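You operate a simulated robot arm through the tools that you are given. There is no shell and no other tool.

The job below is to be done with a simulated robot arm. You get a single attempt, and the scene is never put back.

JOB
Plug the gooseneck lamp in at the socket post and light it.
Fine: post switch off first; then plug, post switch on, lamp switch on. Where these are worked on the way, their far stop is far enough and under half their travel is too little: post switch.
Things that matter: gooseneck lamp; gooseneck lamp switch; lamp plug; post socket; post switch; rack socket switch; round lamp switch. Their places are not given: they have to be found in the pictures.

Only the result counts: the job must be done as asked and must still hold three seconds after the hand-in. Knocking over, shifting, dropping, spilling or breaking anything else fails it.

ROBOT AND FRAMES
A 6-joint arm with a two-finger parallel gripper, fixed in place. Base frame: the origin is on the floor under the middle of its stand, x ahead of it, y to its left, z up. Units: m, degrees, N and s.
With the tool pointing down near the work surface it reaches from about 0.36 to 0.76 m from the base axis. Its first joint turns from -66.0 to 66.0 degrees. Payload 2.45 kg.
Tool frame: the origin (TCP) lies between the finger pads and is the grasp point; the fingertips stand 0.024 m ahead of it; z points along the fingers, y is the line along which they close. Largest opening 0.068 m; finger width 0.017, thickness 0.01; the body of the gripper, 0.04 by 0.07 m, starts 0.041 m behind the TCP.
Orientation is told as [roll, pitch, yaw] about the base's x, y, z axes, in that order, counted from this pose: with the fingers straight down and closing along the base's y, the tool's x points along the base's -x, its y along +y and its z along -z.

CONTROLS
- The arm moves only by the tool move_arm. Its arguments are lists of equal length, an entry for each row: "rot": the turn, a rotation vector about the tool's x, y, z in degrees, a list of three; "dp": the shift along the tool's x, y, z in m, a list of three; "claw": the gripper command, from -1 (shut) to 1 (fully open), values between in proportion. In form: {"rot": [[wx, wy, wz], ...], "dp": [[tx, ty, tz], ...], "claw": [claw, ...]}. A call has 1 to 20 rows; each row shifts and turns the commanded pose from where the row before left it, along the tool's axes as they then stand. A row lasts 0.2 s, in which the tool goes at most 0.05 m and 8.6 degrees; a call with a longer step from one row to the next is refused whole, and so is a gripper value outside its range. Where a pose cannot be reached the arm comes as near as it can. A force on the tool above 40 N (or 10 N above the force at the start of the call, whichever is more), or a blocked arm, ends the call early, and 0.2 s more pass. Each finger travels about 0.108 m/s and halts on what it meets, pressing with about 44 N; the grip force reading is that of the motor and also rises with nothing between the fingers. The clock runs only during rows and for 0.2 s after the last one: add rows that do not move to give the fingers time. It gives the time, the measured TCP pose, the force on the tool (base axes), the opening and the grip force at its end, in the units of the frame above (readings bear some noise), with the torque about the TCP (base axes, N m) and any sound that the robot's microphone picked up, and new pictures: "pictures" is both (left out), scene, wrist or none.
- Cameras (640 x 400 px; columns grow to the right, rows downward): "scene" is fixed at [0.1568, 0.4119, 1.4525]; the picture's right is [-0.82, -0.57, 0.00], its down [-0.38, 0.55, -0.75] and it looks along [0.43, -0.61, -0.67] (base axes); focal length 253 px, centre (320, 200). "wrist" rides on the gripper at [0.084, 0.011, -0.075] in the tool frame; the picture's right is [-0.13, 0.99, 0.00], its down [-0.60, -0.08, -0.79] and it looks along [-0.79, -0.10, 0.61] (tool axes); focal length 251 px, centre (320, 200).
- probe_pixels(camera, pixels): for up to 12 pixels [column, row] of the newest picture of that camera ("zoom" is the newest enlarged one), the place [x, y, z] in the base frame of the surface seen there, good to about 0.003 m. The clock stands still meanwhile.
- zoom(camera, box): a new picture of the part [left, top, right, bottom] of that camera's present view, enlarged. The clock stands still meanwhile.
- job_done(): hands the job in; it is judged then, once.

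Leave the gripper open and the arm clear of the work at the hand-in unless told otherwise.

The tools are called by a JSON object that holds its "method" and its "body". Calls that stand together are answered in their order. move_arm: Moves the arm, as the interface text tells. Its arguments: {"type":"object","properties":{"rot":{"type":"array","items":{"type":"array","items":{"type":"number"}}},"dp":{"type":"array","items":{"type":"array","items":{"type":"number"}}},"claw":{"type":"array","items":{"type":"number"}},"pictures":{"type":"string","enum":["both","scene","wrist","none"]}},"required":["rot","dp","claw"]} The other tools are called the same way: probe_pixels (camera, pixels) gives the place of the surface under pixels of a picture; zoom (camera, box) takes an enlarged picture of a part of a camera's view; job_done () hands the job in.

At the start:

```text
time_s: 0.0
position: [0.4242, -0.1383, 1.2539]
orientation: [-0.1, 0.0, 0.0]
contact_force: [-0.3, 0.3, -1.2]
wrist_torque: [-0.03, -0.01, 0.01]
finger_gap: 0.0679
grasp_force: 0.0
```

scene: 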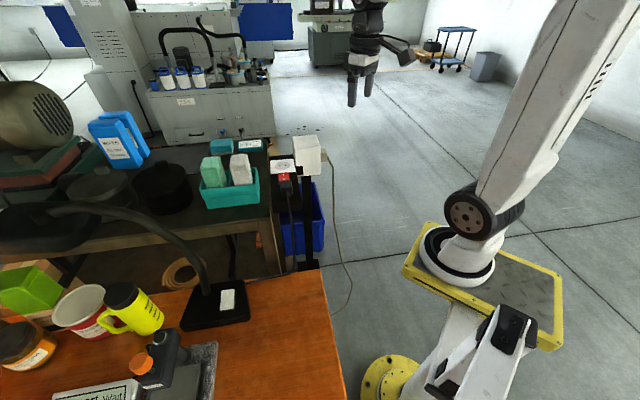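
wrist: 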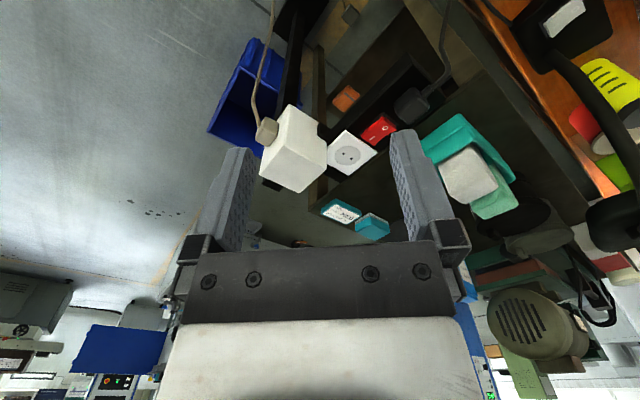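

I see a post with a white box, a white socket and a red switch around scene (300,165), and a gooseneck lamp at the left with its base at (215,300). I'll zoom in on these first.

{"method": "zoom", "body": {"camera": "scene", "box": [240, 120, 360, 195]}}

{"method": "zoom", "body": {"camera": "wrist", "box": [230, 80, 470, 230]}}

{"method": "zoom", "body": {"camera": "scene", "box": [100, 250, 340, 400]}}

{"method": "zoom", "body": {"camera": "scene", "box": [0, 180, 240, 330]}}

```text
5.33 times, centred on (300, 158) of scene
```

zoom: 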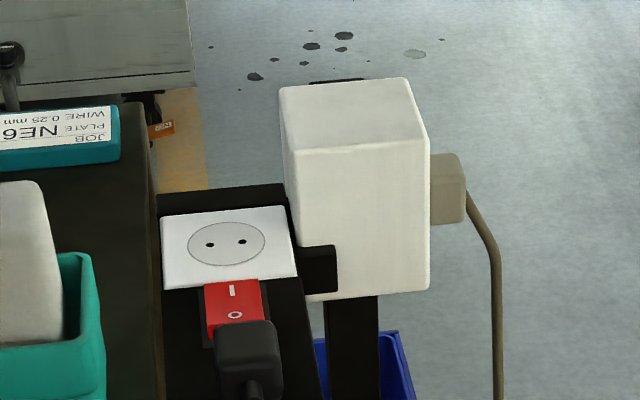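

```text
2.67 times, centred on (350, 155) of wrist
```

zoom: 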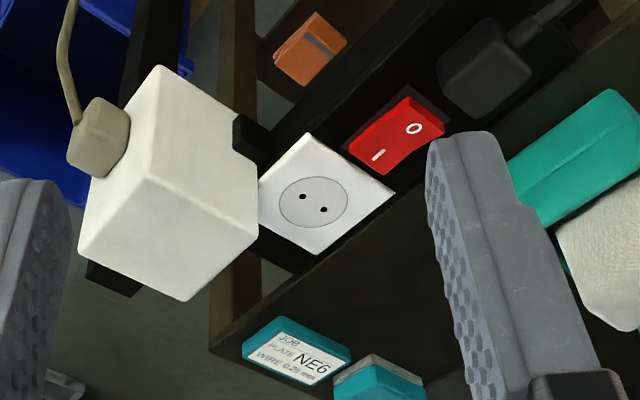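

```text
2.67 times, centred on (220, 325) of scene
```

zoom: 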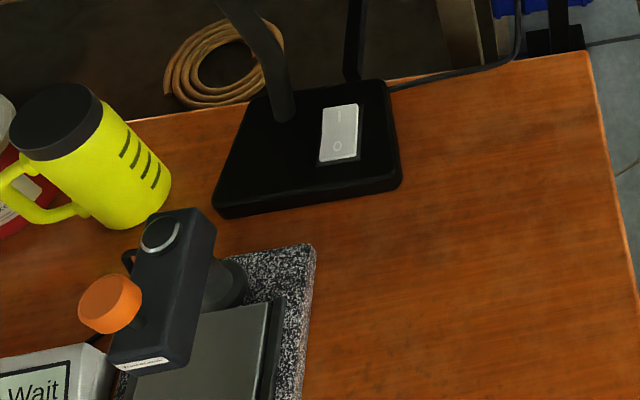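

```text
2.67 times, centred on (120, 255) of scene
```

zoom: 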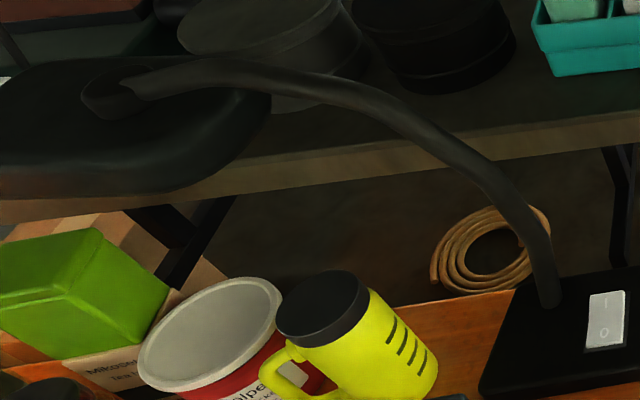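

The black plug appears near the red switch: scene zoom (250,345) and wrist zoom (485,70). I'll probe several of these places.

{"method": "probe_pixels", "body": {"camera": "scene", "pixels": [[283, 165], [279, 166], [285, 166], [284, 174], [283, 179], [286, 186], [284, 192], [305, 140], [327, 155], [228, 293], [227, 304], [300, 265]]}}

{"method": "probe_pixels", "body": {"camera": "wrist", "pixels": [[345, 157], [351, 159], [372, 139], [385, 128], [378, 131], [411, 104], [405, 95], [420, 105], [430, 92], [292, 150], [265, 131], [345, 97]]}}

```text
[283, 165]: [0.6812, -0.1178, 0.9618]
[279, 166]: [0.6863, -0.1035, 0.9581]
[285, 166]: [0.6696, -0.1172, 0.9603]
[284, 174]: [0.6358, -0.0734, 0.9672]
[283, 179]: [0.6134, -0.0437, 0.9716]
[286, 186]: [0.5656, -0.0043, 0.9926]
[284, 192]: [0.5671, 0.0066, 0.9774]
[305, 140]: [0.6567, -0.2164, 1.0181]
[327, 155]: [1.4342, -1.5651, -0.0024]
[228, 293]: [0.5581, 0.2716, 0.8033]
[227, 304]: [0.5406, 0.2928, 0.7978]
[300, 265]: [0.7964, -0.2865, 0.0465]
```

```text
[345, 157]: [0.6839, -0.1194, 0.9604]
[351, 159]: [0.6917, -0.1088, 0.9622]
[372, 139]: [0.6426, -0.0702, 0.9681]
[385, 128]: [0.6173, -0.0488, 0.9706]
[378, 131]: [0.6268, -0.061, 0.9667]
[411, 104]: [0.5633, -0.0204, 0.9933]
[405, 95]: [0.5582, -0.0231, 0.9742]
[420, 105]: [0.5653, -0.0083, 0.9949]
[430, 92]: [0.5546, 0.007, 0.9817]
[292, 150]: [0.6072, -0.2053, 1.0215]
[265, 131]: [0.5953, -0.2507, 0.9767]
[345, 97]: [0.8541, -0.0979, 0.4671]
```

The socket (about 0.685,-0.114,0.96), red rocker (about 0.63,-0.06,0.97) and black plug (about 0.56,-0.01,0.98) seem to be on one black bar. Next I check which fixture is the "post", which is the "rack", and where the other lamp is.

{"method": "zoom", "body": {"camera": "scene", "box": [120, 0, 320, 125]}}

{"method": "zoom", "body": {"camera": "scene", "box": [0, 60, 240, 210]}}

{"method": "zoom", "body": {"camera": "scene", "box": [220, 150, 380, 290]}}

{"method": "zoom", "body": {"camera": "wrist", "box": [340, 0, 640, 188]}}

{"method": "zoom", "body": {"camera": "scene", "box": [0, 280, 192, 400]}}

```text
3.20 times, centred on (220, 62) of scene
```

zoom: 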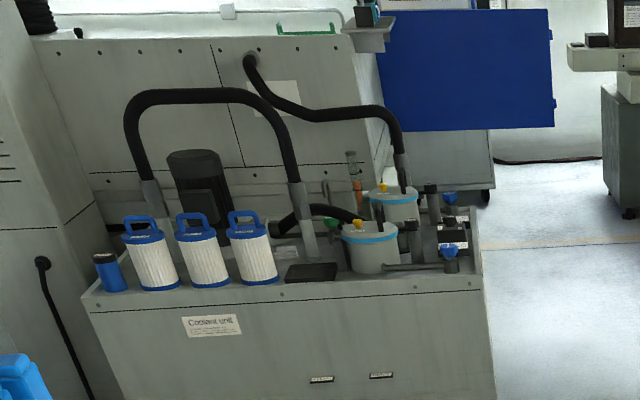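

```text
2.67 times, centred on (120, 135) of scene
```

zoom: 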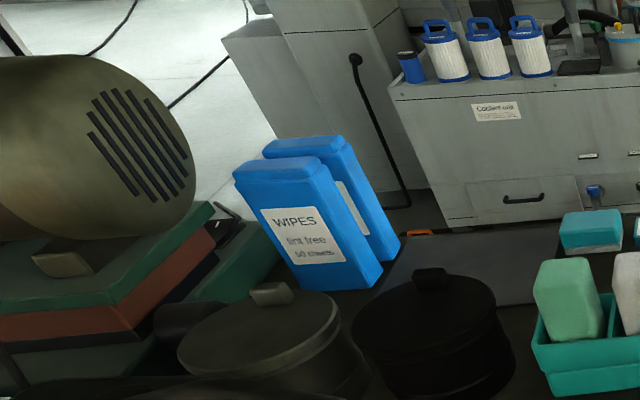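

```text
2.86 times, centred on (300, 220) of scene
```

zoom: 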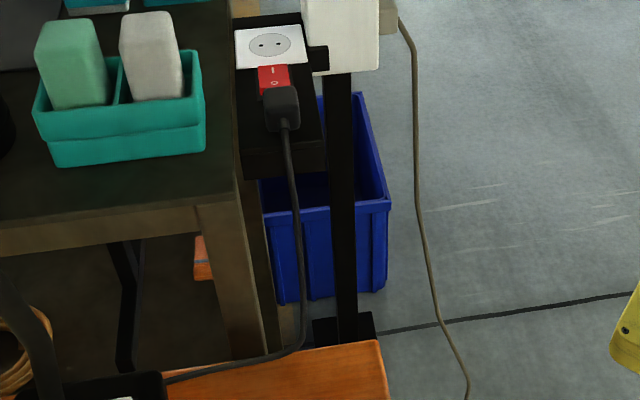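

```text
2.13 times, centred on (490, 94) of wrist
```

zoom: 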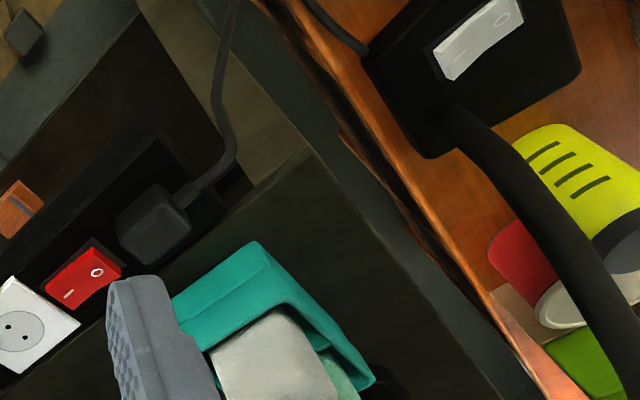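

```text
3.33 times, centred on (96, 340) of scene
```

zoom: 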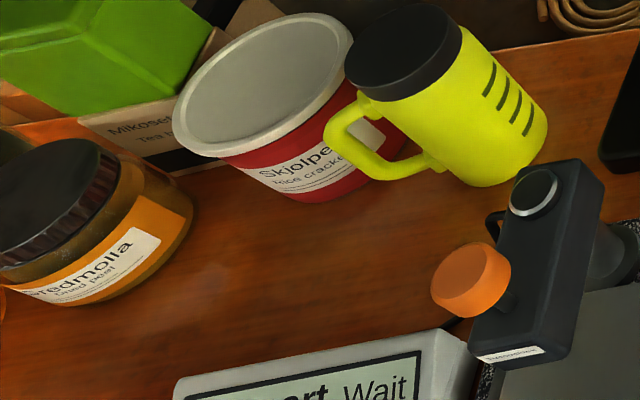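

There are two fixtures: the black bar beside the bench, and a black post with a white cube that has a beige plug in its side. I'll probe the post, cube faces, black box sides and cords to understand how they are laid out.

{"method": "probe_pixels", "body": {"camera": "scene", "pixels": [[307, 200], [308, 230], [309, 250], [300, 142], [306, 160], [318, 160], [316, 138], [300, 171], [324, 156], [305, 135], [293, 136], [287, 157]]}}

{"method": "probe_pixels", "body": {"camera": "scene", "pixels": [[277, 200], [295, 205], [290, 195], [272, 180], [293, 180], [275, 215], [297, 215], [289, 157], [300, 170], [296, 187], [285, 145], [272, 146]]}}

{"method": "probe_pixels", "body": {"camera": "wrist", "pixels": [[280, 125], [311, 133], [308, 165], [280, 175], [319, 130], [270, 185], [330, 130], [360, 110], [395, 75], [430, 75], [440, 90], [325, 195]]}}

```text
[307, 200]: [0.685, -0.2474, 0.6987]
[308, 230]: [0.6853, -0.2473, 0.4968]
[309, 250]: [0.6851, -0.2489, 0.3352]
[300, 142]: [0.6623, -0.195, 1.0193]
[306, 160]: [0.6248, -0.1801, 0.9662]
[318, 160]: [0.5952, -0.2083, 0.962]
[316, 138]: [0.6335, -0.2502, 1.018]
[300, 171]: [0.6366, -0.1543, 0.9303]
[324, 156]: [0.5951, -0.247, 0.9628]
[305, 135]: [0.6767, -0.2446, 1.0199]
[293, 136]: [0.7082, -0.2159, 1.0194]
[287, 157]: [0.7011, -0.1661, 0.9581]
```

```text
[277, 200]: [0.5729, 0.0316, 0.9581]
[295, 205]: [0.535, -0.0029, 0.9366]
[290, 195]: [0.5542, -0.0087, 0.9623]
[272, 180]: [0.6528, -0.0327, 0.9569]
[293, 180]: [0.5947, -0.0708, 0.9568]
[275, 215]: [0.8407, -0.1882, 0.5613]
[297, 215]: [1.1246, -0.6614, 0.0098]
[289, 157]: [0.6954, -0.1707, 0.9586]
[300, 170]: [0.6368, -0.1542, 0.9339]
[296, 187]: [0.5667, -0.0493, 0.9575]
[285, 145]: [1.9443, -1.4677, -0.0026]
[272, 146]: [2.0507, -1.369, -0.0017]
```

```text
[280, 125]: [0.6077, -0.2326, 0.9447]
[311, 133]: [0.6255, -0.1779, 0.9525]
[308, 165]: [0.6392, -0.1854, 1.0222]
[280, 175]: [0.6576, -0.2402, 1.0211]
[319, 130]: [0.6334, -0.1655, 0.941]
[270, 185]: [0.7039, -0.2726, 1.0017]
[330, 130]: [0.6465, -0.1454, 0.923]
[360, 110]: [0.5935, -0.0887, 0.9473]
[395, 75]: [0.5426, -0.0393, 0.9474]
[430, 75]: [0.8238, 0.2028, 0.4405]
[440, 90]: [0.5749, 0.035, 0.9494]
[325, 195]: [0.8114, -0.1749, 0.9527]
```

The white cube and the black panel (socket, red rocker, parked black plug) both hang on the same post at about (0.69,-0.25). Before touching anything I want to know where the rack socket and round lamp are. I'll turn the tool about its vertical axis so the wrist camera looks left.

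{"method": "move_arm", "body": {"rot": [[0, 0, -8.5], [0, 0, -8.5], [0, 0, -8.5], [0, 0, -8.5], [0, 0, -8.5], [0, 0, -8.5]], "dp": [[0, 0, 0], [0, 0, 0], [0, 0, 0], [0, 0, 0], [0, 0, 0], [0, 0, 0]], "claw": [1, 1, 1, 1, 1, 1], "pictures": "both"}}

{"method": "probe_pixels", "body": {"camera": "scene", "pixels": [[20, 215], [50, 212], [60, 235], [120, 225], [180, 265], [205, 290], [130, 310], [160, 340], [145, 140], [230, 170], [150, 180], [100, 330]]}}

```text
time_s: 1.4
position: [0.425, -0.1371, 1.2531]
orientation: [0.0, 0.1, 51.3]
contact_force: [0.1, 0.0, -0.2]
wrist_torque: [0.01, -0.03, 0.02]
finger_gap: 0.0678
grasp_force: 0.2
```

scene: 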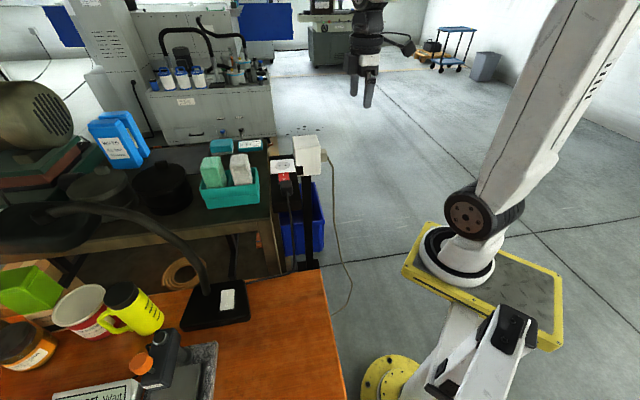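
wrist: 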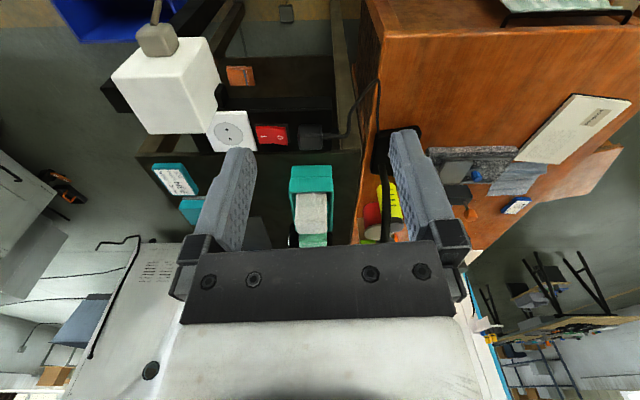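

```text
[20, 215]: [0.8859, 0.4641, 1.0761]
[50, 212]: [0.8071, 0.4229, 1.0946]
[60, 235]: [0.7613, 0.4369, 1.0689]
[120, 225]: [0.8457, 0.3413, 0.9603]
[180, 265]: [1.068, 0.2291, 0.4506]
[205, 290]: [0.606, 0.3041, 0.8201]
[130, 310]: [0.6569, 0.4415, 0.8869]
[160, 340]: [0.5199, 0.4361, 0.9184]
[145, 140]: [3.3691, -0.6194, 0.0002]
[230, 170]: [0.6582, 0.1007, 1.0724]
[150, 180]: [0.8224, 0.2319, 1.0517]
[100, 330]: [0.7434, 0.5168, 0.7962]
```

The wrist view now shows the orange bench and small items near the top, such as a dark box at (287,13). I'll zoom in on several regions.

{"method": "zoom", "body": {"camera": "wrist", "box": [200, 0, 392, 120]}}

{"method": "zoom", "body": {"camera": "wrist", "box": [360, 100, 640, 275]}}

{"method": "zoom", "body": {"camera": "wrist", "box": [460, 230, 640, 400]}}

{"method": "zoom", "body": {"camera": "wrist", "box": [90, 0, 346, 160]}}

```text
3.33 times, centred on (296, 60) of wrist
```

zoom: 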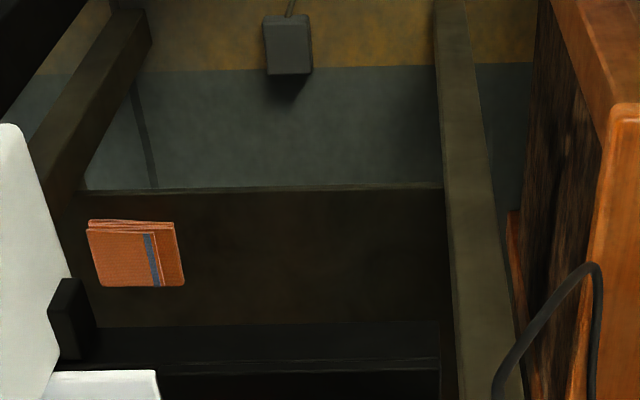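

```text
2.29 times, centred on (500, 188) of wrist
```

zoom: 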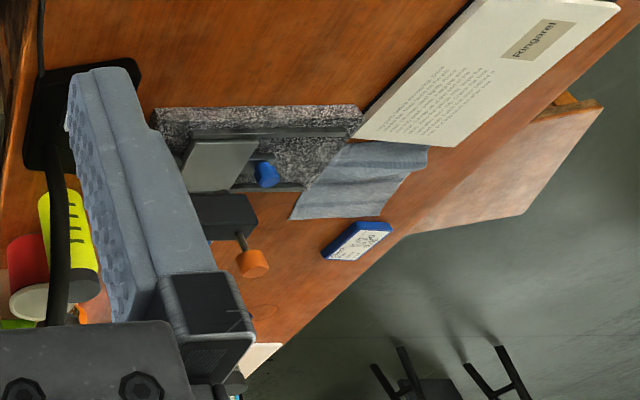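

```text
2.35 times, centred on (550, 315) of wrist
```

zoom: 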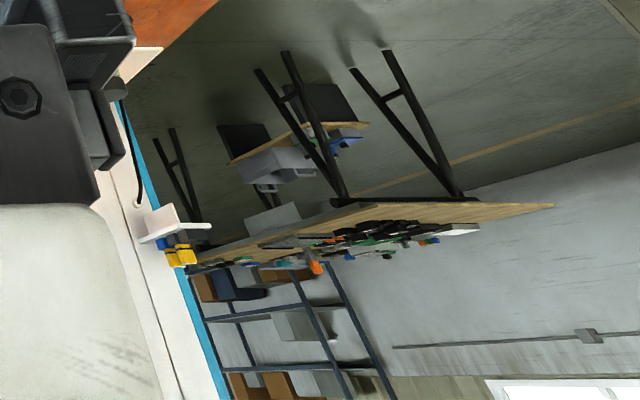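

```text
2.50 times, centred on (218, 80) of wrist
```

zoom: 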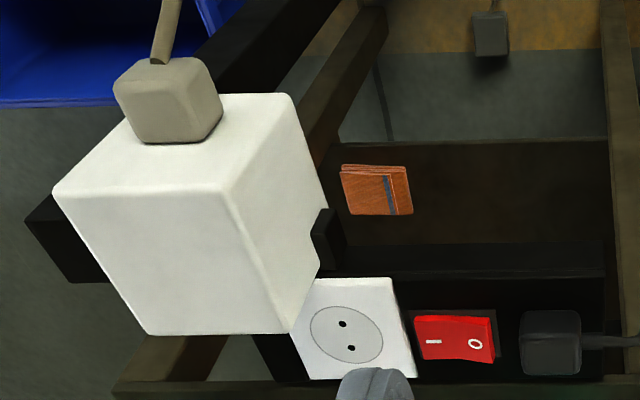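

The lamp's cord runs to the black plug on the panel, so that is the lamp plug. The cube's far sides aren't visible yet. I'll move round to about (0.55,-0.50,1.15) and turn the camera to look along +y to see the cube and panel from the other side.

{"method": "move_arm", "body": {"rot": [[0, 0, 0], [0, 0, 0], [0, 0, 0], [0, 0, 0], [0, 0, 0], [0, 0, 0], [0, 0, 0], [0, 0, 0], [0, 0, 0], [0, 0, -8.5], [0, 0, -8.5], [0, 0, -8.5], [0, 0, -8.5], [0, 0, -8.5]], "dp": [[0.0228, -0.036, 0.011], [0.0228, -0.036, 0.011], [0.0228, -0.036, 0.011], [0.0228, -0.036, 0.011], [0.0228, -0.036, 0.011], [0.0228, -0.036, 0.011], [0.0228, -0.036, 0.011], [0.0228, -0.036, 0.011], [0.0228, -0.036, 0.011], [0, 0, 0], [0, 0, 0], [0, 0, 0], [0, 0, 0], [0, 0, 0]], "claw": [1, 1, 1, 1, 1, 1, 1, 1, 1, 1, 1, 1, 1, 1], "pictures": "both"}}

```text
time_s: 4.4
position: [0.5339, -0.4819, 1.1468]
orientation: [0.0, 0.1, 93.7]
contact_force: [0.5, 0.1, 0.0]
wrist_torque: [-0.02, 0.0, 0.0]
finger_gap: 0.068
grasp_force: 0.1
out of reach, approached as far as the arm can: row 9
```

scene: 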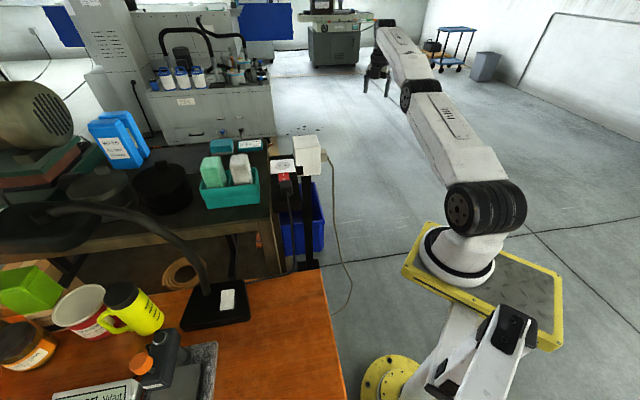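
wrist: 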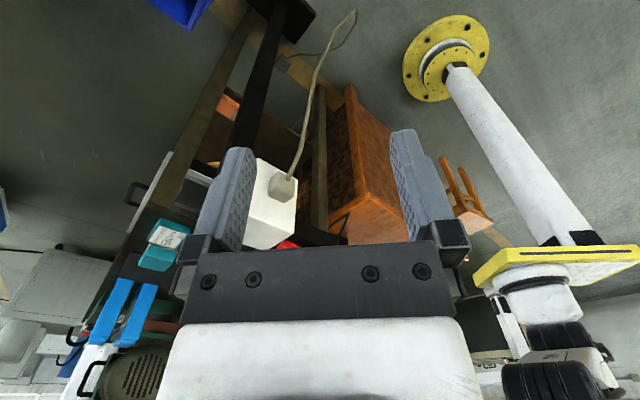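

The cube is visible at (270,200), partly behind the finger. I'll zoom in.

{"method": "zoom", "body": {"camera": "wrist", "box": [130, 100, 370, 250]}}

{"method": "zoom", "body": {"camera": "wrist", "box": [200, 0, 440, 150]}}

```text
2.67 times, centred on (250, 175) of wrist
```

zoom: 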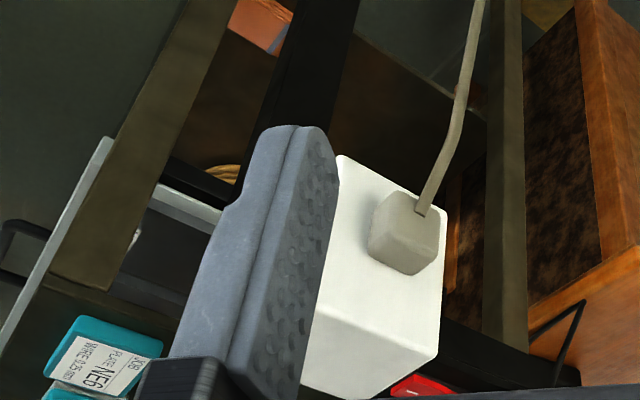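

```text
2.67 times, centred on (320, 75) of wrist
```

zoom: 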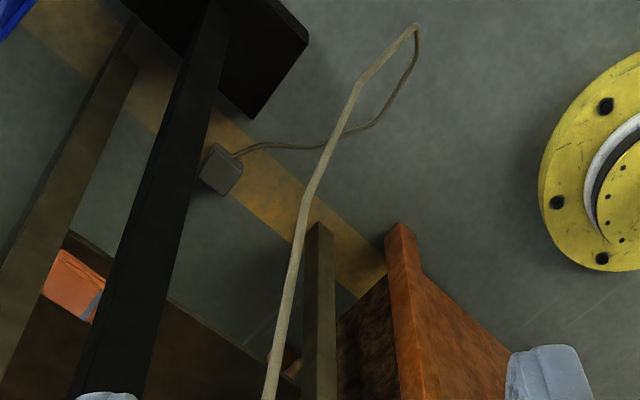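

The beige cord just runs to a brick on the floor. Next I look at the round objects on the dark bench and at the panel in the scene view, enlarged.

{"method": "zoom", "body": {"camera": "scene", "box": [50, 140, 210, 240]}}

{"method": "zoom", "body": {"camera": "scene", "box": [0, 170, 80, 220]}}

{"method": "zoom", "body": {"camera": "scene", "box": [264, 150, 312, 180]}}

{"method": "zoom", "body": {"camera": "scene", "box": [260, 170, 324, 210]}}

```text
4.00 times, centred on (130, 190) of scene
```

zoom: 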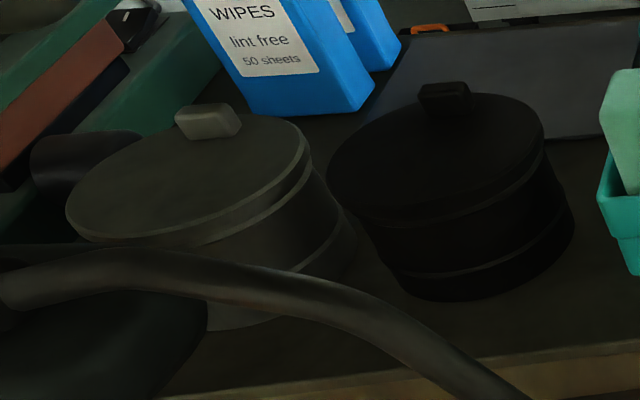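

```text
8.00 times, centred on (40, 195) of scene
```

zoom: 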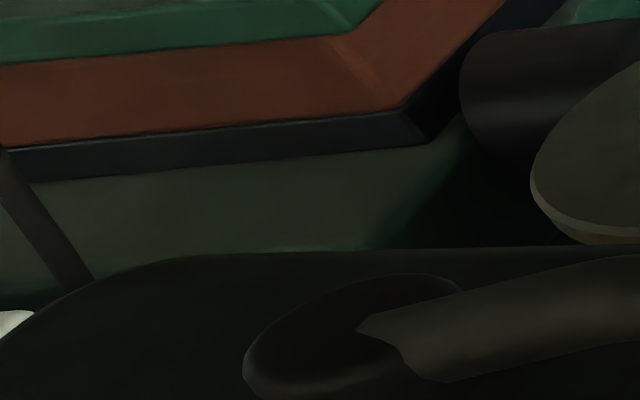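

```text
13.33 times, centred on (288, 165) of scene
```

zoom: 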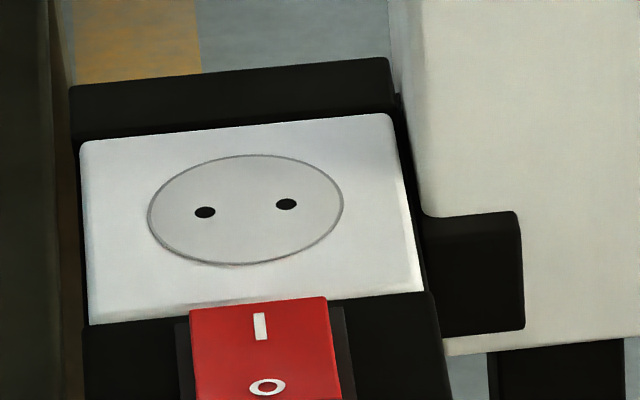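

```text
10.00 times, centred on (292, 190) of scene
```

zoom: 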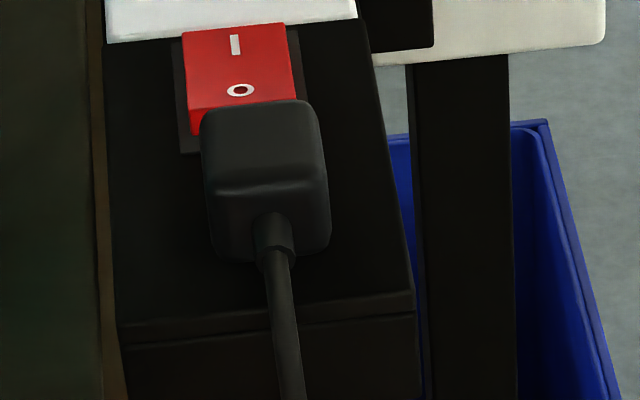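

The plug sits on the panel next to the rocker's "O" end, with its cord leaving along the panel away from the switch. I'll move to the bench side, around (0.49,0.06,1.15), and turn to yaw -45° so the camera looks along the panel.

{"method": "move_arm", "body": {"rot": [[0, 0, 0], [0, 0, 0], [0, 0, 0], [0, 0, 0], [0, 0, 0], [0, 0, 0], [0, 0, 0], [0, 0, 0], [0, 0, 0], [0, 0, 0], [0, 0, 0], [0, 0, 8.5], [0, 0, 8.5], [0, 0, 8.5], [0, 0, 8.5], [0, 0, 8.5], [0, 0, 8.5], [0, 0, 8.5], [0, 0, 8.5]], "dp": [[-0.049, 0.0008, 0], [-0.049, 0.0008, 0], [-0.049, 0.0008, 0], [-0.049, 0.0008, 0], [-0.049, 0.0008, 0], [-0.049, 0.0008, 0], [-0.049, 0.0008, 0], [-0.049, 0.0008, 0], [-0.049, 0.0008, 0], [-0.049, 0.0008, 0], [-0.049, 0.0008, 0], [0, 0, 0], [0, 0, 0], [0, 0, 0], [0, 0, 0], [0, 0, 0], [0, 0, 0], [0, 0, 0], [0, 0, 0]], "claw": [1, 1, 1, 1, 1, 1, 1, 1, 1, 1, 1, 1, 1, 1, 1, 1, 1, 1, 1], "pictures": "none"}}

{"method": "move_arm", "body": {"rot": [[0, 0, 8.5], [0, 0, 8.5], [0, 0, 8.5], [0, 0, 8.5], [0, 0, 8.5], [0, 0, 8.5], [0, 0, 8.5], [0, 0, 8.5], [0, 0, 2.5]], "dp": [[0, 0, 0], [0, 0, 0], [0, 0, 0], [0, 0, 0], [0, 0, 0], [0, 0, 0], [0, 0, 0], [0, 0, 0], [0, 0, 0]], "claw": [1, 1, 1, 1, 1, 1, 1, 1, 1], "pictures": "both"}}

```text
time_s: 8.4
position: [0.492, 0.0528, 1.1486]
orientation: [0.0, 0.0, 25.3]
contact_force: [-0.7, 0.1, -0.1]
wrist_torque: [-0.04, 0.01, 0.01]
finger_gap: 0.0679
grasp_force: 0.1
```

```text
time_s: 10.4
position: [0.4916, 0.0532, 1.1485]
orientation: [0.0, 0.1, -45.1]
contact_force: [0.2, -0.2, 0.9]
wrist_torque: [-0.03, -0.02, -0.02]
finger_gap: 0.0681
grasp_force: 0.0
```

scene: 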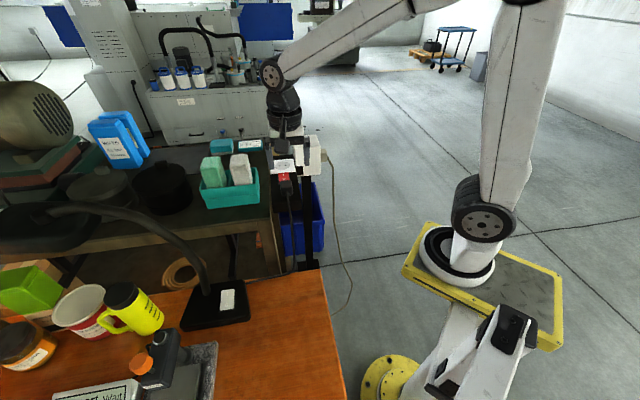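
wrist: 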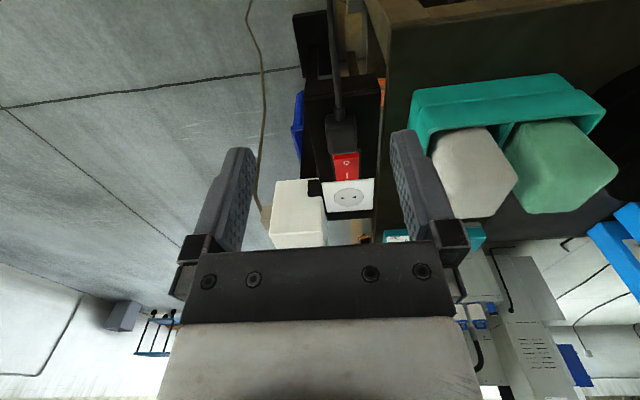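

The view is aligned with the panel now. I'll zoom in on the panel.

{"method": "zoom", "body": {"camera": "wrist", "box": [264, 80, 424, 180]}}

{"method": "zoom", "body": {"camera": "wrist", "box": [264, 130, 424, 230]}}

{"method": "probe_pixels", "body": {"camera": "wrist", "pixels": [[342, 125], [330, 132], [354, 132], [342, 118], [345, 158], [345, 176], [345, 165], [342, 197], [353, 197], [348, 200], [323, 196], [373, 196]]}}

```text
4.00 times, centred on (344, 130) of wrist
```

zoom: 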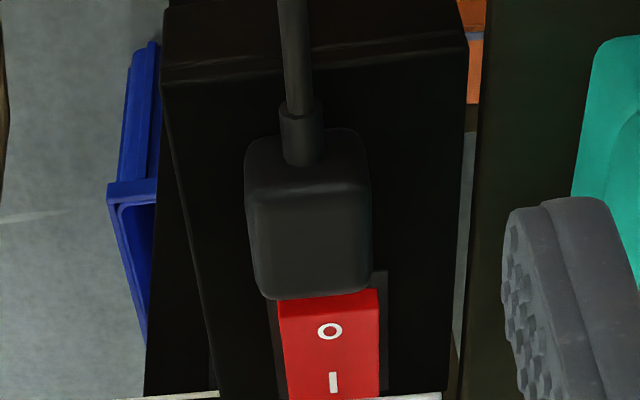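

```text
4.00 times, centred on (344, 180) of wrist
```

zoom: 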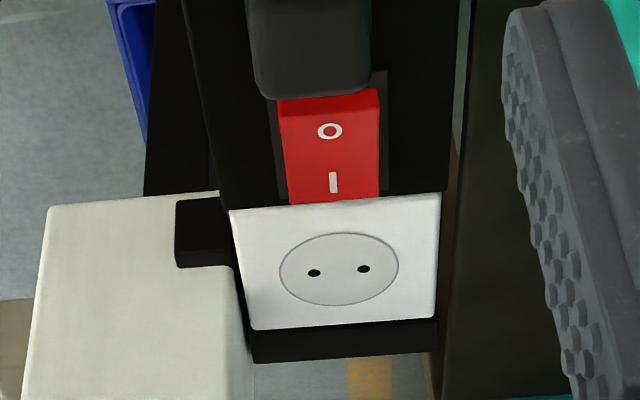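

```text
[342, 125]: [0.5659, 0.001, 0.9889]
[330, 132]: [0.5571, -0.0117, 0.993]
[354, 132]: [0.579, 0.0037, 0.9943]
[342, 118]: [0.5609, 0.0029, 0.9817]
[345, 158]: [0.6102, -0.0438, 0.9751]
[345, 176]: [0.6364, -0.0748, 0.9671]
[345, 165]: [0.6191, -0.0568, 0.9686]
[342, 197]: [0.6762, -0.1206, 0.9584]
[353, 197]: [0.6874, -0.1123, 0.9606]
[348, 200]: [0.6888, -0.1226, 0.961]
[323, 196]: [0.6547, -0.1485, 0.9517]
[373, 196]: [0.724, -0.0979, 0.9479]
```

I'll probe in the zoomed view to get accurate edges of the plug, rocker and socket.

{"method": "zoom", "body": {"camera": "wrist", "box": [296, 95, 392, 155]}}

{"method": "probe_pixels", "body": {"camera": "zoom", "pixels": [[240, 190], [380, 190], [260, 290], [380, 290], [310, 240], [310, 330], [400, 270], [200, 300], [450, 200], [300, 130], [220, 110], [380, 110]]}}

```text
6.67 times, centred on (344, 125) of wrist
```

zoom: 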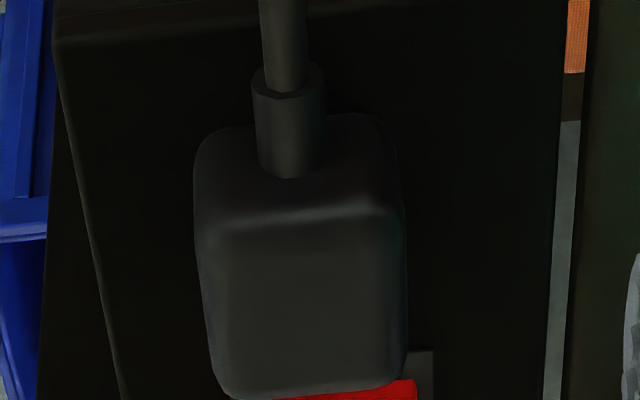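

```text
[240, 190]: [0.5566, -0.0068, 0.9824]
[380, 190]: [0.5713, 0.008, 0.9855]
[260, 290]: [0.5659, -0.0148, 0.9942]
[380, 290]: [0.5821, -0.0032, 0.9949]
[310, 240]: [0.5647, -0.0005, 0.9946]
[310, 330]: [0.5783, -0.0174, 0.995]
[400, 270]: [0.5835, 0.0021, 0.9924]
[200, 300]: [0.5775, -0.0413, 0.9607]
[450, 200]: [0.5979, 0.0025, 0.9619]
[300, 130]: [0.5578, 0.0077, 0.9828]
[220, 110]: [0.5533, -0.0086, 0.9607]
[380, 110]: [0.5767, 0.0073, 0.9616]
```

The rocker's O end is raised and the I end pressed, so the post switch is on now. The plug seems to stand pins-down on the panel. Before acting I look at the round objects on the dark bench, turning the camera to yaw of about +20°.

{"method": "move_arm", "body": {"rot": [[0, 0, -8.1], [0, 0, -8.1], [0, 0, -8.1], [0, 0, -8.1], [0, 0, -8.1], [0, 0, -8.1], [0, 0, -8.1], [0, 0, -8.1]], "dp": [[0, 0, 0], [0, 0, 0], [0, 0, 0], [0, 0, 0], [0, 0, 0], [0, 0, 0], [0, 0, 0], [0, 0, 0]], "claw": [1, 1, 1, 1, 1, 1, 1, 1], "pictures": "wrist"}}

```text
time_s: 12.2
position: [0.4914, 0.0544, 1.1482]
orientation: [-0.1, -0.1, 20.0]
contact_force: [-0.1, 0.5, -0.5]
wrist_torque: [0.01, 0.01, 0.0]
finger_gap: 0.0676
grasp_force: 0.0
```

wrist: 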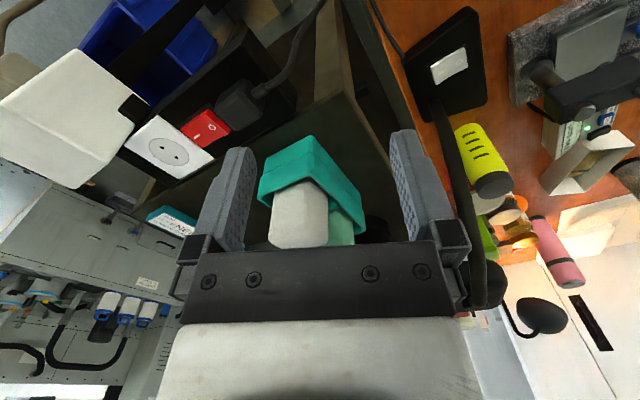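

There is a round black object with a thin neck at (540,315), and a pink cylinder and other items at (555,255). I'll zoom in there.

{"method": "zoom", "body": {"camera": "wrist", "box": [440, 180, 640, 360]}}

{"method": "zoom", "body": {"camera": "wrist", "box": [120, 60, 300, 190]}}

{"method": "probe_pixels", "body": {"camera": "wrist", "pixels": [[540, 315], [560, 250], [490, 290], [510, 330], [600, 150], [600, 320], [600, 215], [575, 275]]}}

```text
2.22 times, centred on (540, 270) of wrist
```

zoom: 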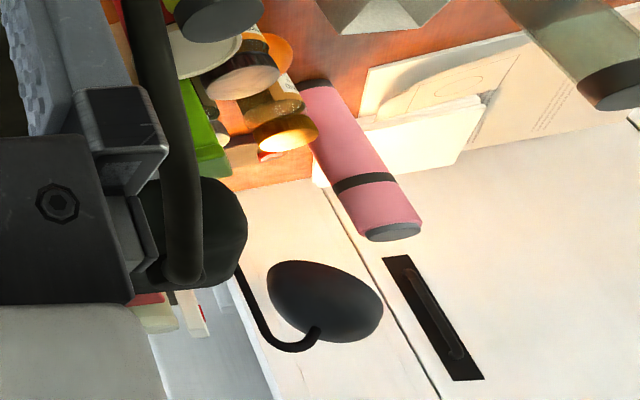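

```text
3.08 times, centred on (210, 125) of wrist
```

zoom: 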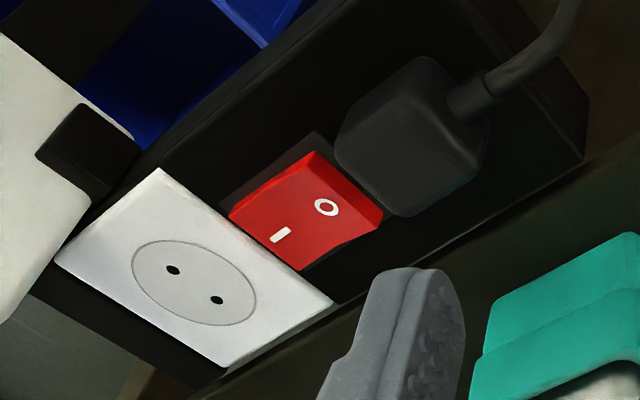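

```text
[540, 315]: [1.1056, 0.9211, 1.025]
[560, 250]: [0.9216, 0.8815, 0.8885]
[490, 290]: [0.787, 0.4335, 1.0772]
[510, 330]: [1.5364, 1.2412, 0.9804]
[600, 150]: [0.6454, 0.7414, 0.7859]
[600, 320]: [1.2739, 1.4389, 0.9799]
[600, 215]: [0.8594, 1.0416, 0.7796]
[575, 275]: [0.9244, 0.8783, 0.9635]
```

The round lamp is far off at about (1.1,0.92), already lit and on another supply, so it isn't in play. The panel on this post is the one to work. I'll turn back to yaw -45° and move closer above the plug for accurate measurements.

{"method": "move_arm", "body": {"rot": [[0, 0, 8.1], [0, 0, 8.1], [0, 0, 8.1], [0, 0, 8.1], [0, 0, 8.1], [0, 0, 8.1], [0, 0, 8.1], [0, 0, 8.1], [0, 0, 0], [0, 0, 0], [0, 0, 0]], "dp": [[0, 0, 0], [0, 0, 0], [0, 0, 0], [0, 0, 0], [0, 0, 0], [0, 0, 0], [0, 0, 0], [0, 0, 0], [-0.03, 0.004, 0.016], [-0.03, 0.004, 0.016], [-0.03, 0.003, 0.016]], "claw": [1, 1, 1, 1, 1, 1, 1, 1, 1, 1, 1], "pictures": "both"}}

```text
time_s: 14.6
position: [0.5628, -0.0029, 1.1006]
orientation: [0.0, 0.0, -45.0]
contact_force: [0.8, 0.1, 0.5]
wrist_torque: [-0.02, -0.01, 0.03]
finger_gap: 0.0677
grasp_force: 0.0
```

scene: 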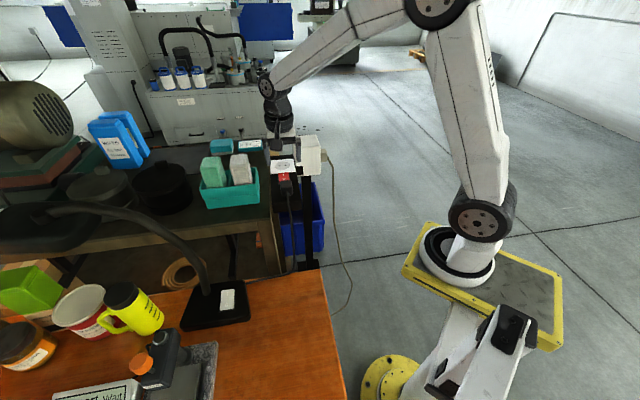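
wrist: 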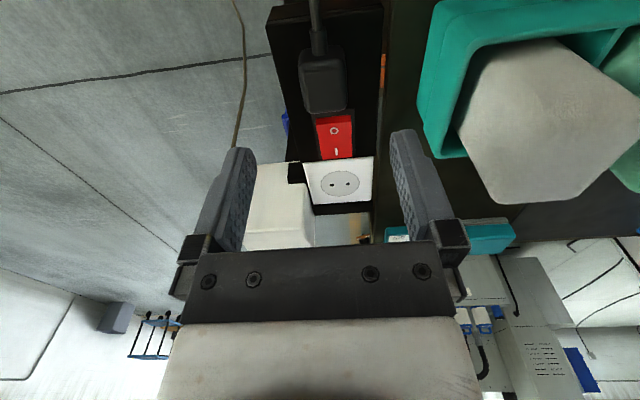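

{"method": "zoom", "body": {"camera": "wrist", "box": [284, 100, 404, 175]}}

{"method": "probe_pixels", "body": {"camera": "zoom", "pixels": [[265, 165], [265, 240], [265, 290], [210, 165], [325, 165], [215, 280], [320, 280], [265, 110], [170, 200], [370, 200], [270, 200], [265, 130]]}}

{"method": "zoom", "body": {"camera": "wrist", "box": [284, 145, 404, 220]}}

{"method": "probe_pixels", "body": {"camera": "zoom", "pixels": [[269, 207], [330, 207], [301, 208], [301, 130], [301, 270], [190, 210], [405, 210], [110, 110], [150, 300], [465, 300], [475, 80], [300, 320]]}}

```text
5.33 times, centred on (344, 138) of wrist
```

zoom: 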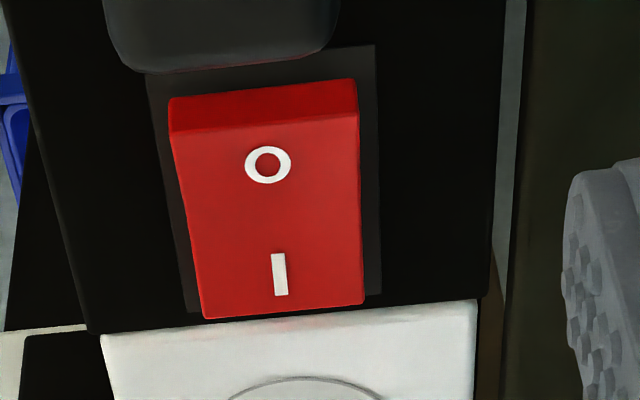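

```text
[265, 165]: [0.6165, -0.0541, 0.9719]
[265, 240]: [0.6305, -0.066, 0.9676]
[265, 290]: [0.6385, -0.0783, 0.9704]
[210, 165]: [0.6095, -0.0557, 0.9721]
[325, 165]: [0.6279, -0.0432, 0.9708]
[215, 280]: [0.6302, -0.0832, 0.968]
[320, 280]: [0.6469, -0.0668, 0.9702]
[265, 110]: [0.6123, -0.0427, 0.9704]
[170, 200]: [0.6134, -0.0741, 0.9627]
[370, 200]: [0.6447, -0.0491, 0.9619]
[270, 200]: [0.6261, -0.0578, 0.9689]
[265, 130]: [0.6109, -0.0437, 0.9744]
```

```text
5.33 times, centred on (344, 182) of wrist
```

zoom: 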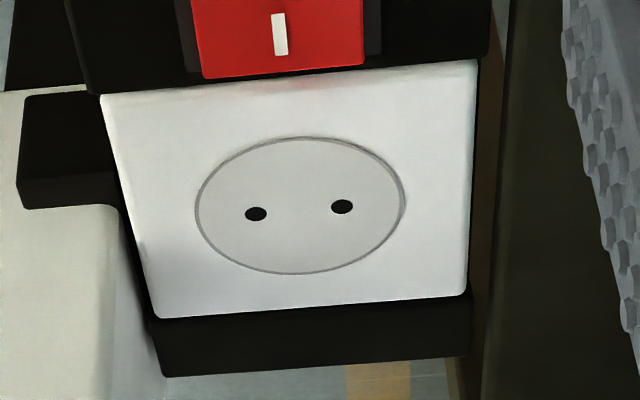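

```text
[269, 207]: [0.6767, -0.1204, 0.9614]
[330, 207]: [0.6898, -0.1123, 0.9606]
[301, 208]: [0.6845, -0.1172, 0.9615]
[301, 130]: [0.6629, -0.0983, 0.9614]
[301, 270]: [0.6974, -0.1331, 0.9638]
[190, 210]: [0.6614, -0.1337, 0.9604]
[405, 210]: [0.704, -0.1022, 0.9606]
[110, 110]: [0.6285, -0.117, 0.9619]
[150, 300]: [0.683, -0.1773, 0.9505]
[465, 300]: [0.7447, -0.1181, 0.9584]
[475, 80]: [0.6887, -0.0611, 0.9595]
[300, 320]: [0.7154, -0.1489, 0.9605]
```

Measured along the panel axis u=(x−y)/√2 and across it v=(x+y)/√2:
- **Plug:** u≈0.415, v≈0.398
- **Rocker:** u 0.463–0.514, v≈0.400, with the O end raised at z≈0.975
- **Socket:** u≈0.567, v≈0.4005

Next I close the fingers and hover above the O end at u=0.470.

{"method": "move_arm", "body": {"rot": [[0, 0, 0], [0, 0, 0], [0, 0, 0], [0, 0, 0], [0, 0, 0], [0, 0, 0]], "dp": [[-0.035, 0.002, 0], [-0.035, 0.002, 0], [0, 0, 0.03], [0, 0, 0.03], [0, 0, 0.02], [0, 0, 0.0066]], "claw": [-1, -1, -1, -1, -1, -1], "pictures": "both"}}

```text
time_s: 16.0
position: [0.616, -0.0483, 1.0119]
orientation: [0.0, 0.0, -45.0]
contact_force: [-1.0, 0.3, -0.5]
wrist_torque: [0.01, 0.01, -0.03]
finger_gap: 0.0
grasp_force: 23.7
```

scene: 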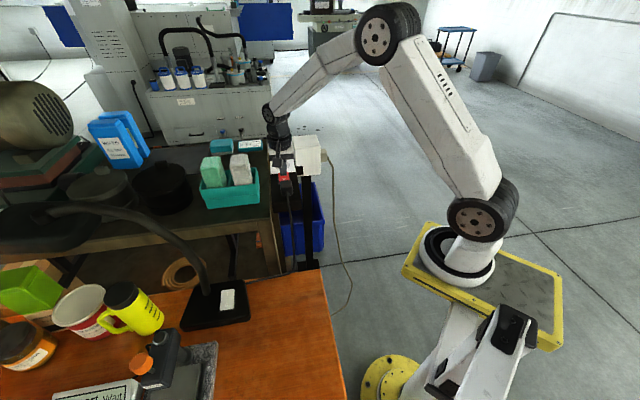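
wrist: 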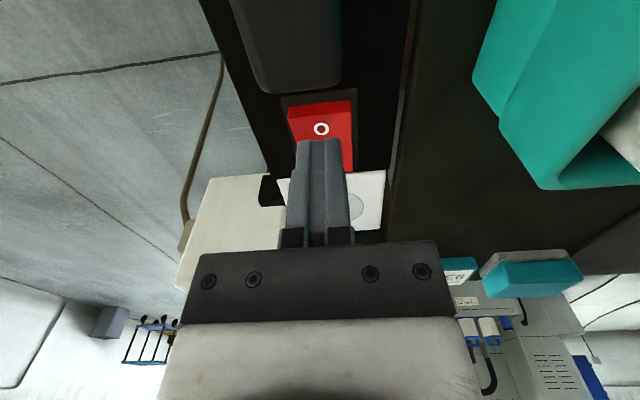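

The closed tips hover over the O end (u=0.470, v=0.401), tip about 0.988 high. I'll press down slowly and watch force and sound.

{"method": "move_arm", "body": {"rot": [[0, 0, 0], [0, 0, 0], [0, 0, 0], [0, 0, 0], [0, 0, 0], [0, 0, 0], [0, 0, 0], [0, 0, 0]], "dp": [[0, 0, 0.004], [0, 0, 0.004], [0, 0, 0.003], [0, 0, 0.002], [0, 0, 0.002], [0, 0, 0.002], [0, 0, 0.002], [0, 0, 0]], "claw": [-1, -1, -1, -1, -1, -1, -1, -1], "pictures": "wrist"}}

```text
time_s: 17.8
position: [0.6165, -0.0494, 0.9952]
orientation: [0.0, 0.1, -45.0]
contact_force: [0.3, 0.3, 0.4]
wrist_torque: [0.01, -0.03, 0.02]
finger_gap: 0.0
grasp_force: 23.6
heard: click
```

wrist: 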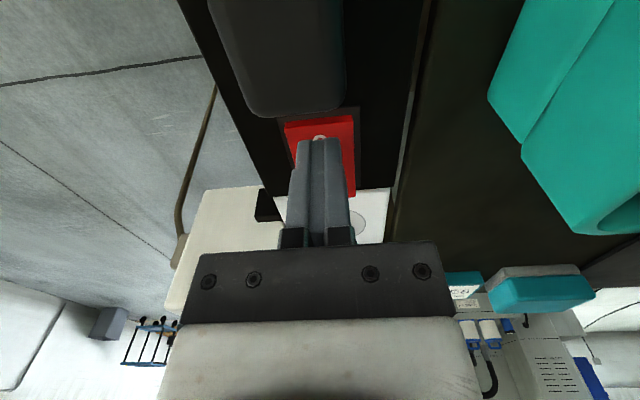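

A click sounded, so the rocker went over. I'll press a little further to be sure it is at its stop, then back off to look.

{"method": "move_arm", "body": {"rot": [[0, 0, 0], [0, 0, 0], [0, 0, 0], [0, 0, 0]], "dp": [[0, 0, 0.0015], [0, 0, 0.0015], [0, 0, 0.0015], [0, 0, 0]], "claw": [-1, -1, -1, -1], "pictures": "none"}}

{"method": "move_arm", "body": {"rot": [[0, 0, 0], [0, 0, 0], [0, 0, 0], [0, 0, 0], [0, 0, 0]], "dp": [[0, 0, -0.02], [0, 0, -0.03], [0, 0, -0.03], [0.035, -0.001, 0], [0.035, 0, 0]], "claw": [-1, -1, -1, 0.3, 1], "pictures": "both"}}

```text
time_s: 18.9
position: [0.6165, -0.0487, 0.9937]
orientation: [0.2, -0.2, -45.0]
contact_force: [-3.8, 0.7, 7.3]
wrist_torque: [-0.01, 0.07, -0.02]
finger_gap: 0.0
grasp_force: 23.9
stopped in row 4: the force on the tool passed its limit at 41 N (the readings are from after the stop); the commanded pose is now the measured one
```

```text
time_s: 20.1
position: [0.5668, -0.0015, 1.0755]
orientation: [0.1, -0.2, -44.9]
contact_force: [0.2, 0.7, -0.7]
wrist_torque: [-0.03, -0.03, -0.02]
finger_gap: 0.068
grasp_force: 0.2
```

scene: 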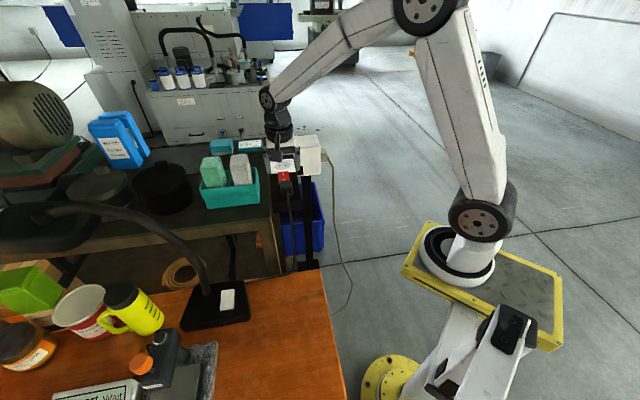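
wrist: 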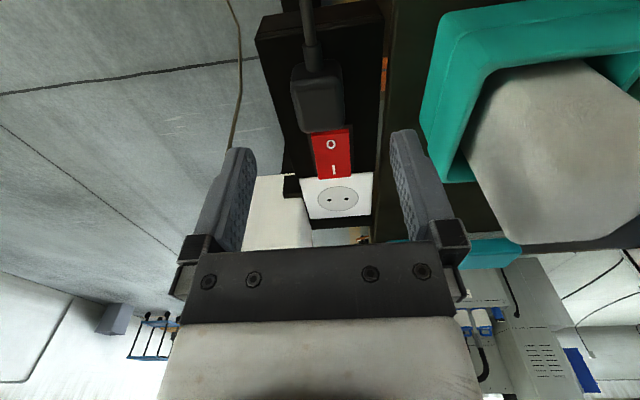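

The press met its stop. I'll zoom in to confirm the rocker's tilt (O end down) and check the plug.

{"method": "zoom", "body": {"camera": "wrist", "box": [264, 60, 394, 220]}}

{"method": "probe_pixels", "body": {"camera": "wrist", "pixels": [[331, 138], [331, 145], [334, 168], [334, 175], [328, 108], [318, 110], [318, 125], [334, 122], [305, 100], [350, 100], [330, 201], [346, 199]]}}

```text
2.50 times, centred on (329, 140) of wrist
```

zoom: 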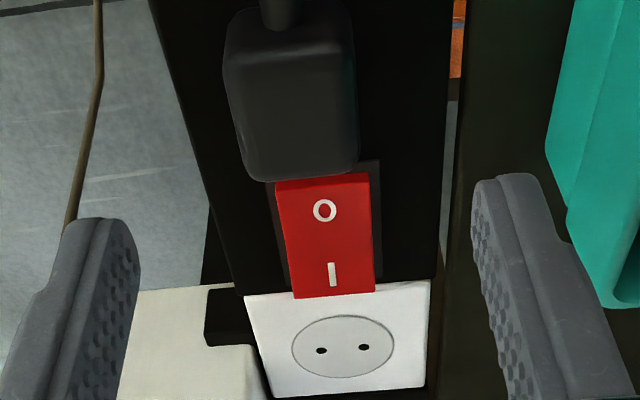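

```text
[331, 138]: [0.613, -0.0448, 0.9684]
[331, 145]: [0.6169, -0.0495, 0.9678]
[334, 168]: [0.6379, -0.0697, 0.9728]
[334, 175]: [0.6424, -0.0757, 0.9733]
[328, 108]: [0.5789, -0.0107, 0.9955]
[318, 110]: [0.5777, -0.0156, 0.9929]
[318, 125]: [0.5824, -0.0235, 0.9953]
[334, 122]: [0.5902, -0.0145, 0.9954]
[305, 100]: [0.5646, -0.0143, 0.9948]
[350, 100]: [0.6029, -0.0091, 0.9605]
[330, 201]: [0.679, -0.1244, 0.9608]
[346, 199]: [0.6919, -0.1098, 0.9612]
```

The rocker now reads O end 0.968 and I end 0.973, so the post switch is off. Next I centre over the plug (u=0.4155, v=0.397) and go down to just above grasp height.

{"method": "move_arm", "body": {"rot": [[0, 0, 0], [0, 0, 0], [0, 0, 0], [0, 0, 0]], "dp": [[-0.0137, -0.0027, 0], [0, 0, 0.03], [0, 0, 0.025], [0, 0, 0]], "claw": [0.7, 0.7, 0.7, 0.7], "pictures": "both"}}

```text
time_s: 21.1
position: [0.5744, -0.0118, 1.0166]
orientation: [0.3, -0.4, -45.1]
contact_force: [0.4, 0.3, -0.5]
wrist_torque: [0.01, -0.02, -0.01]
finger_gap: 0.0579
grasp_force: 0.0
```

scene: 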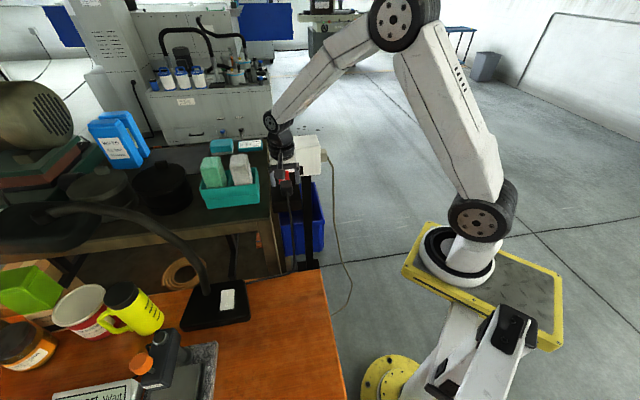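
wrist: 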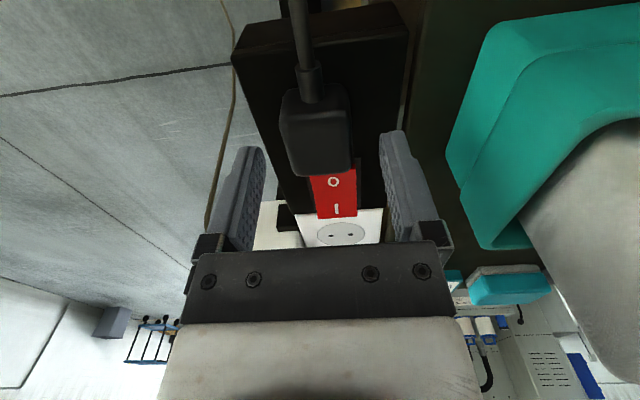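

The plug is centred between the fingers. I'll check that the teal tray's nearest edges are clear of the gripper before going down.

{"method": "probe_pixels", "body": {"camera": "wrist", "pixels": [[450, 155], [460, 190], [490, 245], [470, 110], [540, 235], [300, 130], [335, 130], [318, 165], [318, 140], [290, 140], [345, 140], [318, 120]]}}

{"method": "zoom", "body": {"camera": "wrist", "box": [240, 60, 400, 200]}}

```text
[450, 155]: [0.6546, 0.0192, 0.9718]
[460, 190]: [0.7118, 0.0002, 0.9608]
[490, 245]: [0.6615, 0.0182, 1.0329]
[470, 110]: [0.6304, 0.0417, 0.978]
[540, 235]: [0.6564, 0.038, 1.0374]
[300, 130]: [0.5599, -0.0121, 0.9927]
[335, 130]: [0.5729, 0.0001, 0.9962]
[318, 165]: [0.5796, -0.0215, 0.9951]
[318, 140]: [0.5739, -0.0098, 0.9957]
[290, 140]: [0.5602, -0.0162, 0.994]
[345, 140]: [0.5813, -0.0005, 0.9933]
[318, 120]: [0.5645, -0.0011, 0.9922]
```

```text
2.86 times, centred on (320, 130) of wrist
```

zoom: 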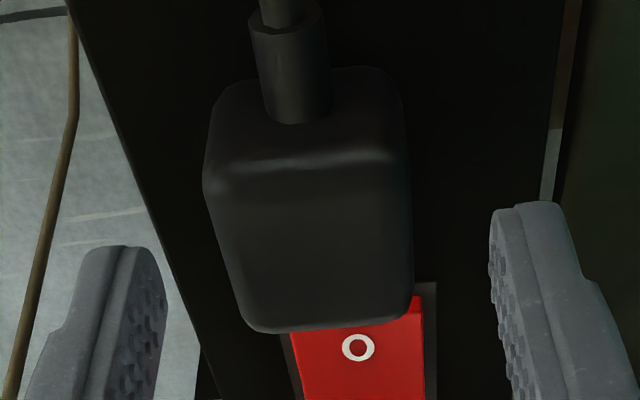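

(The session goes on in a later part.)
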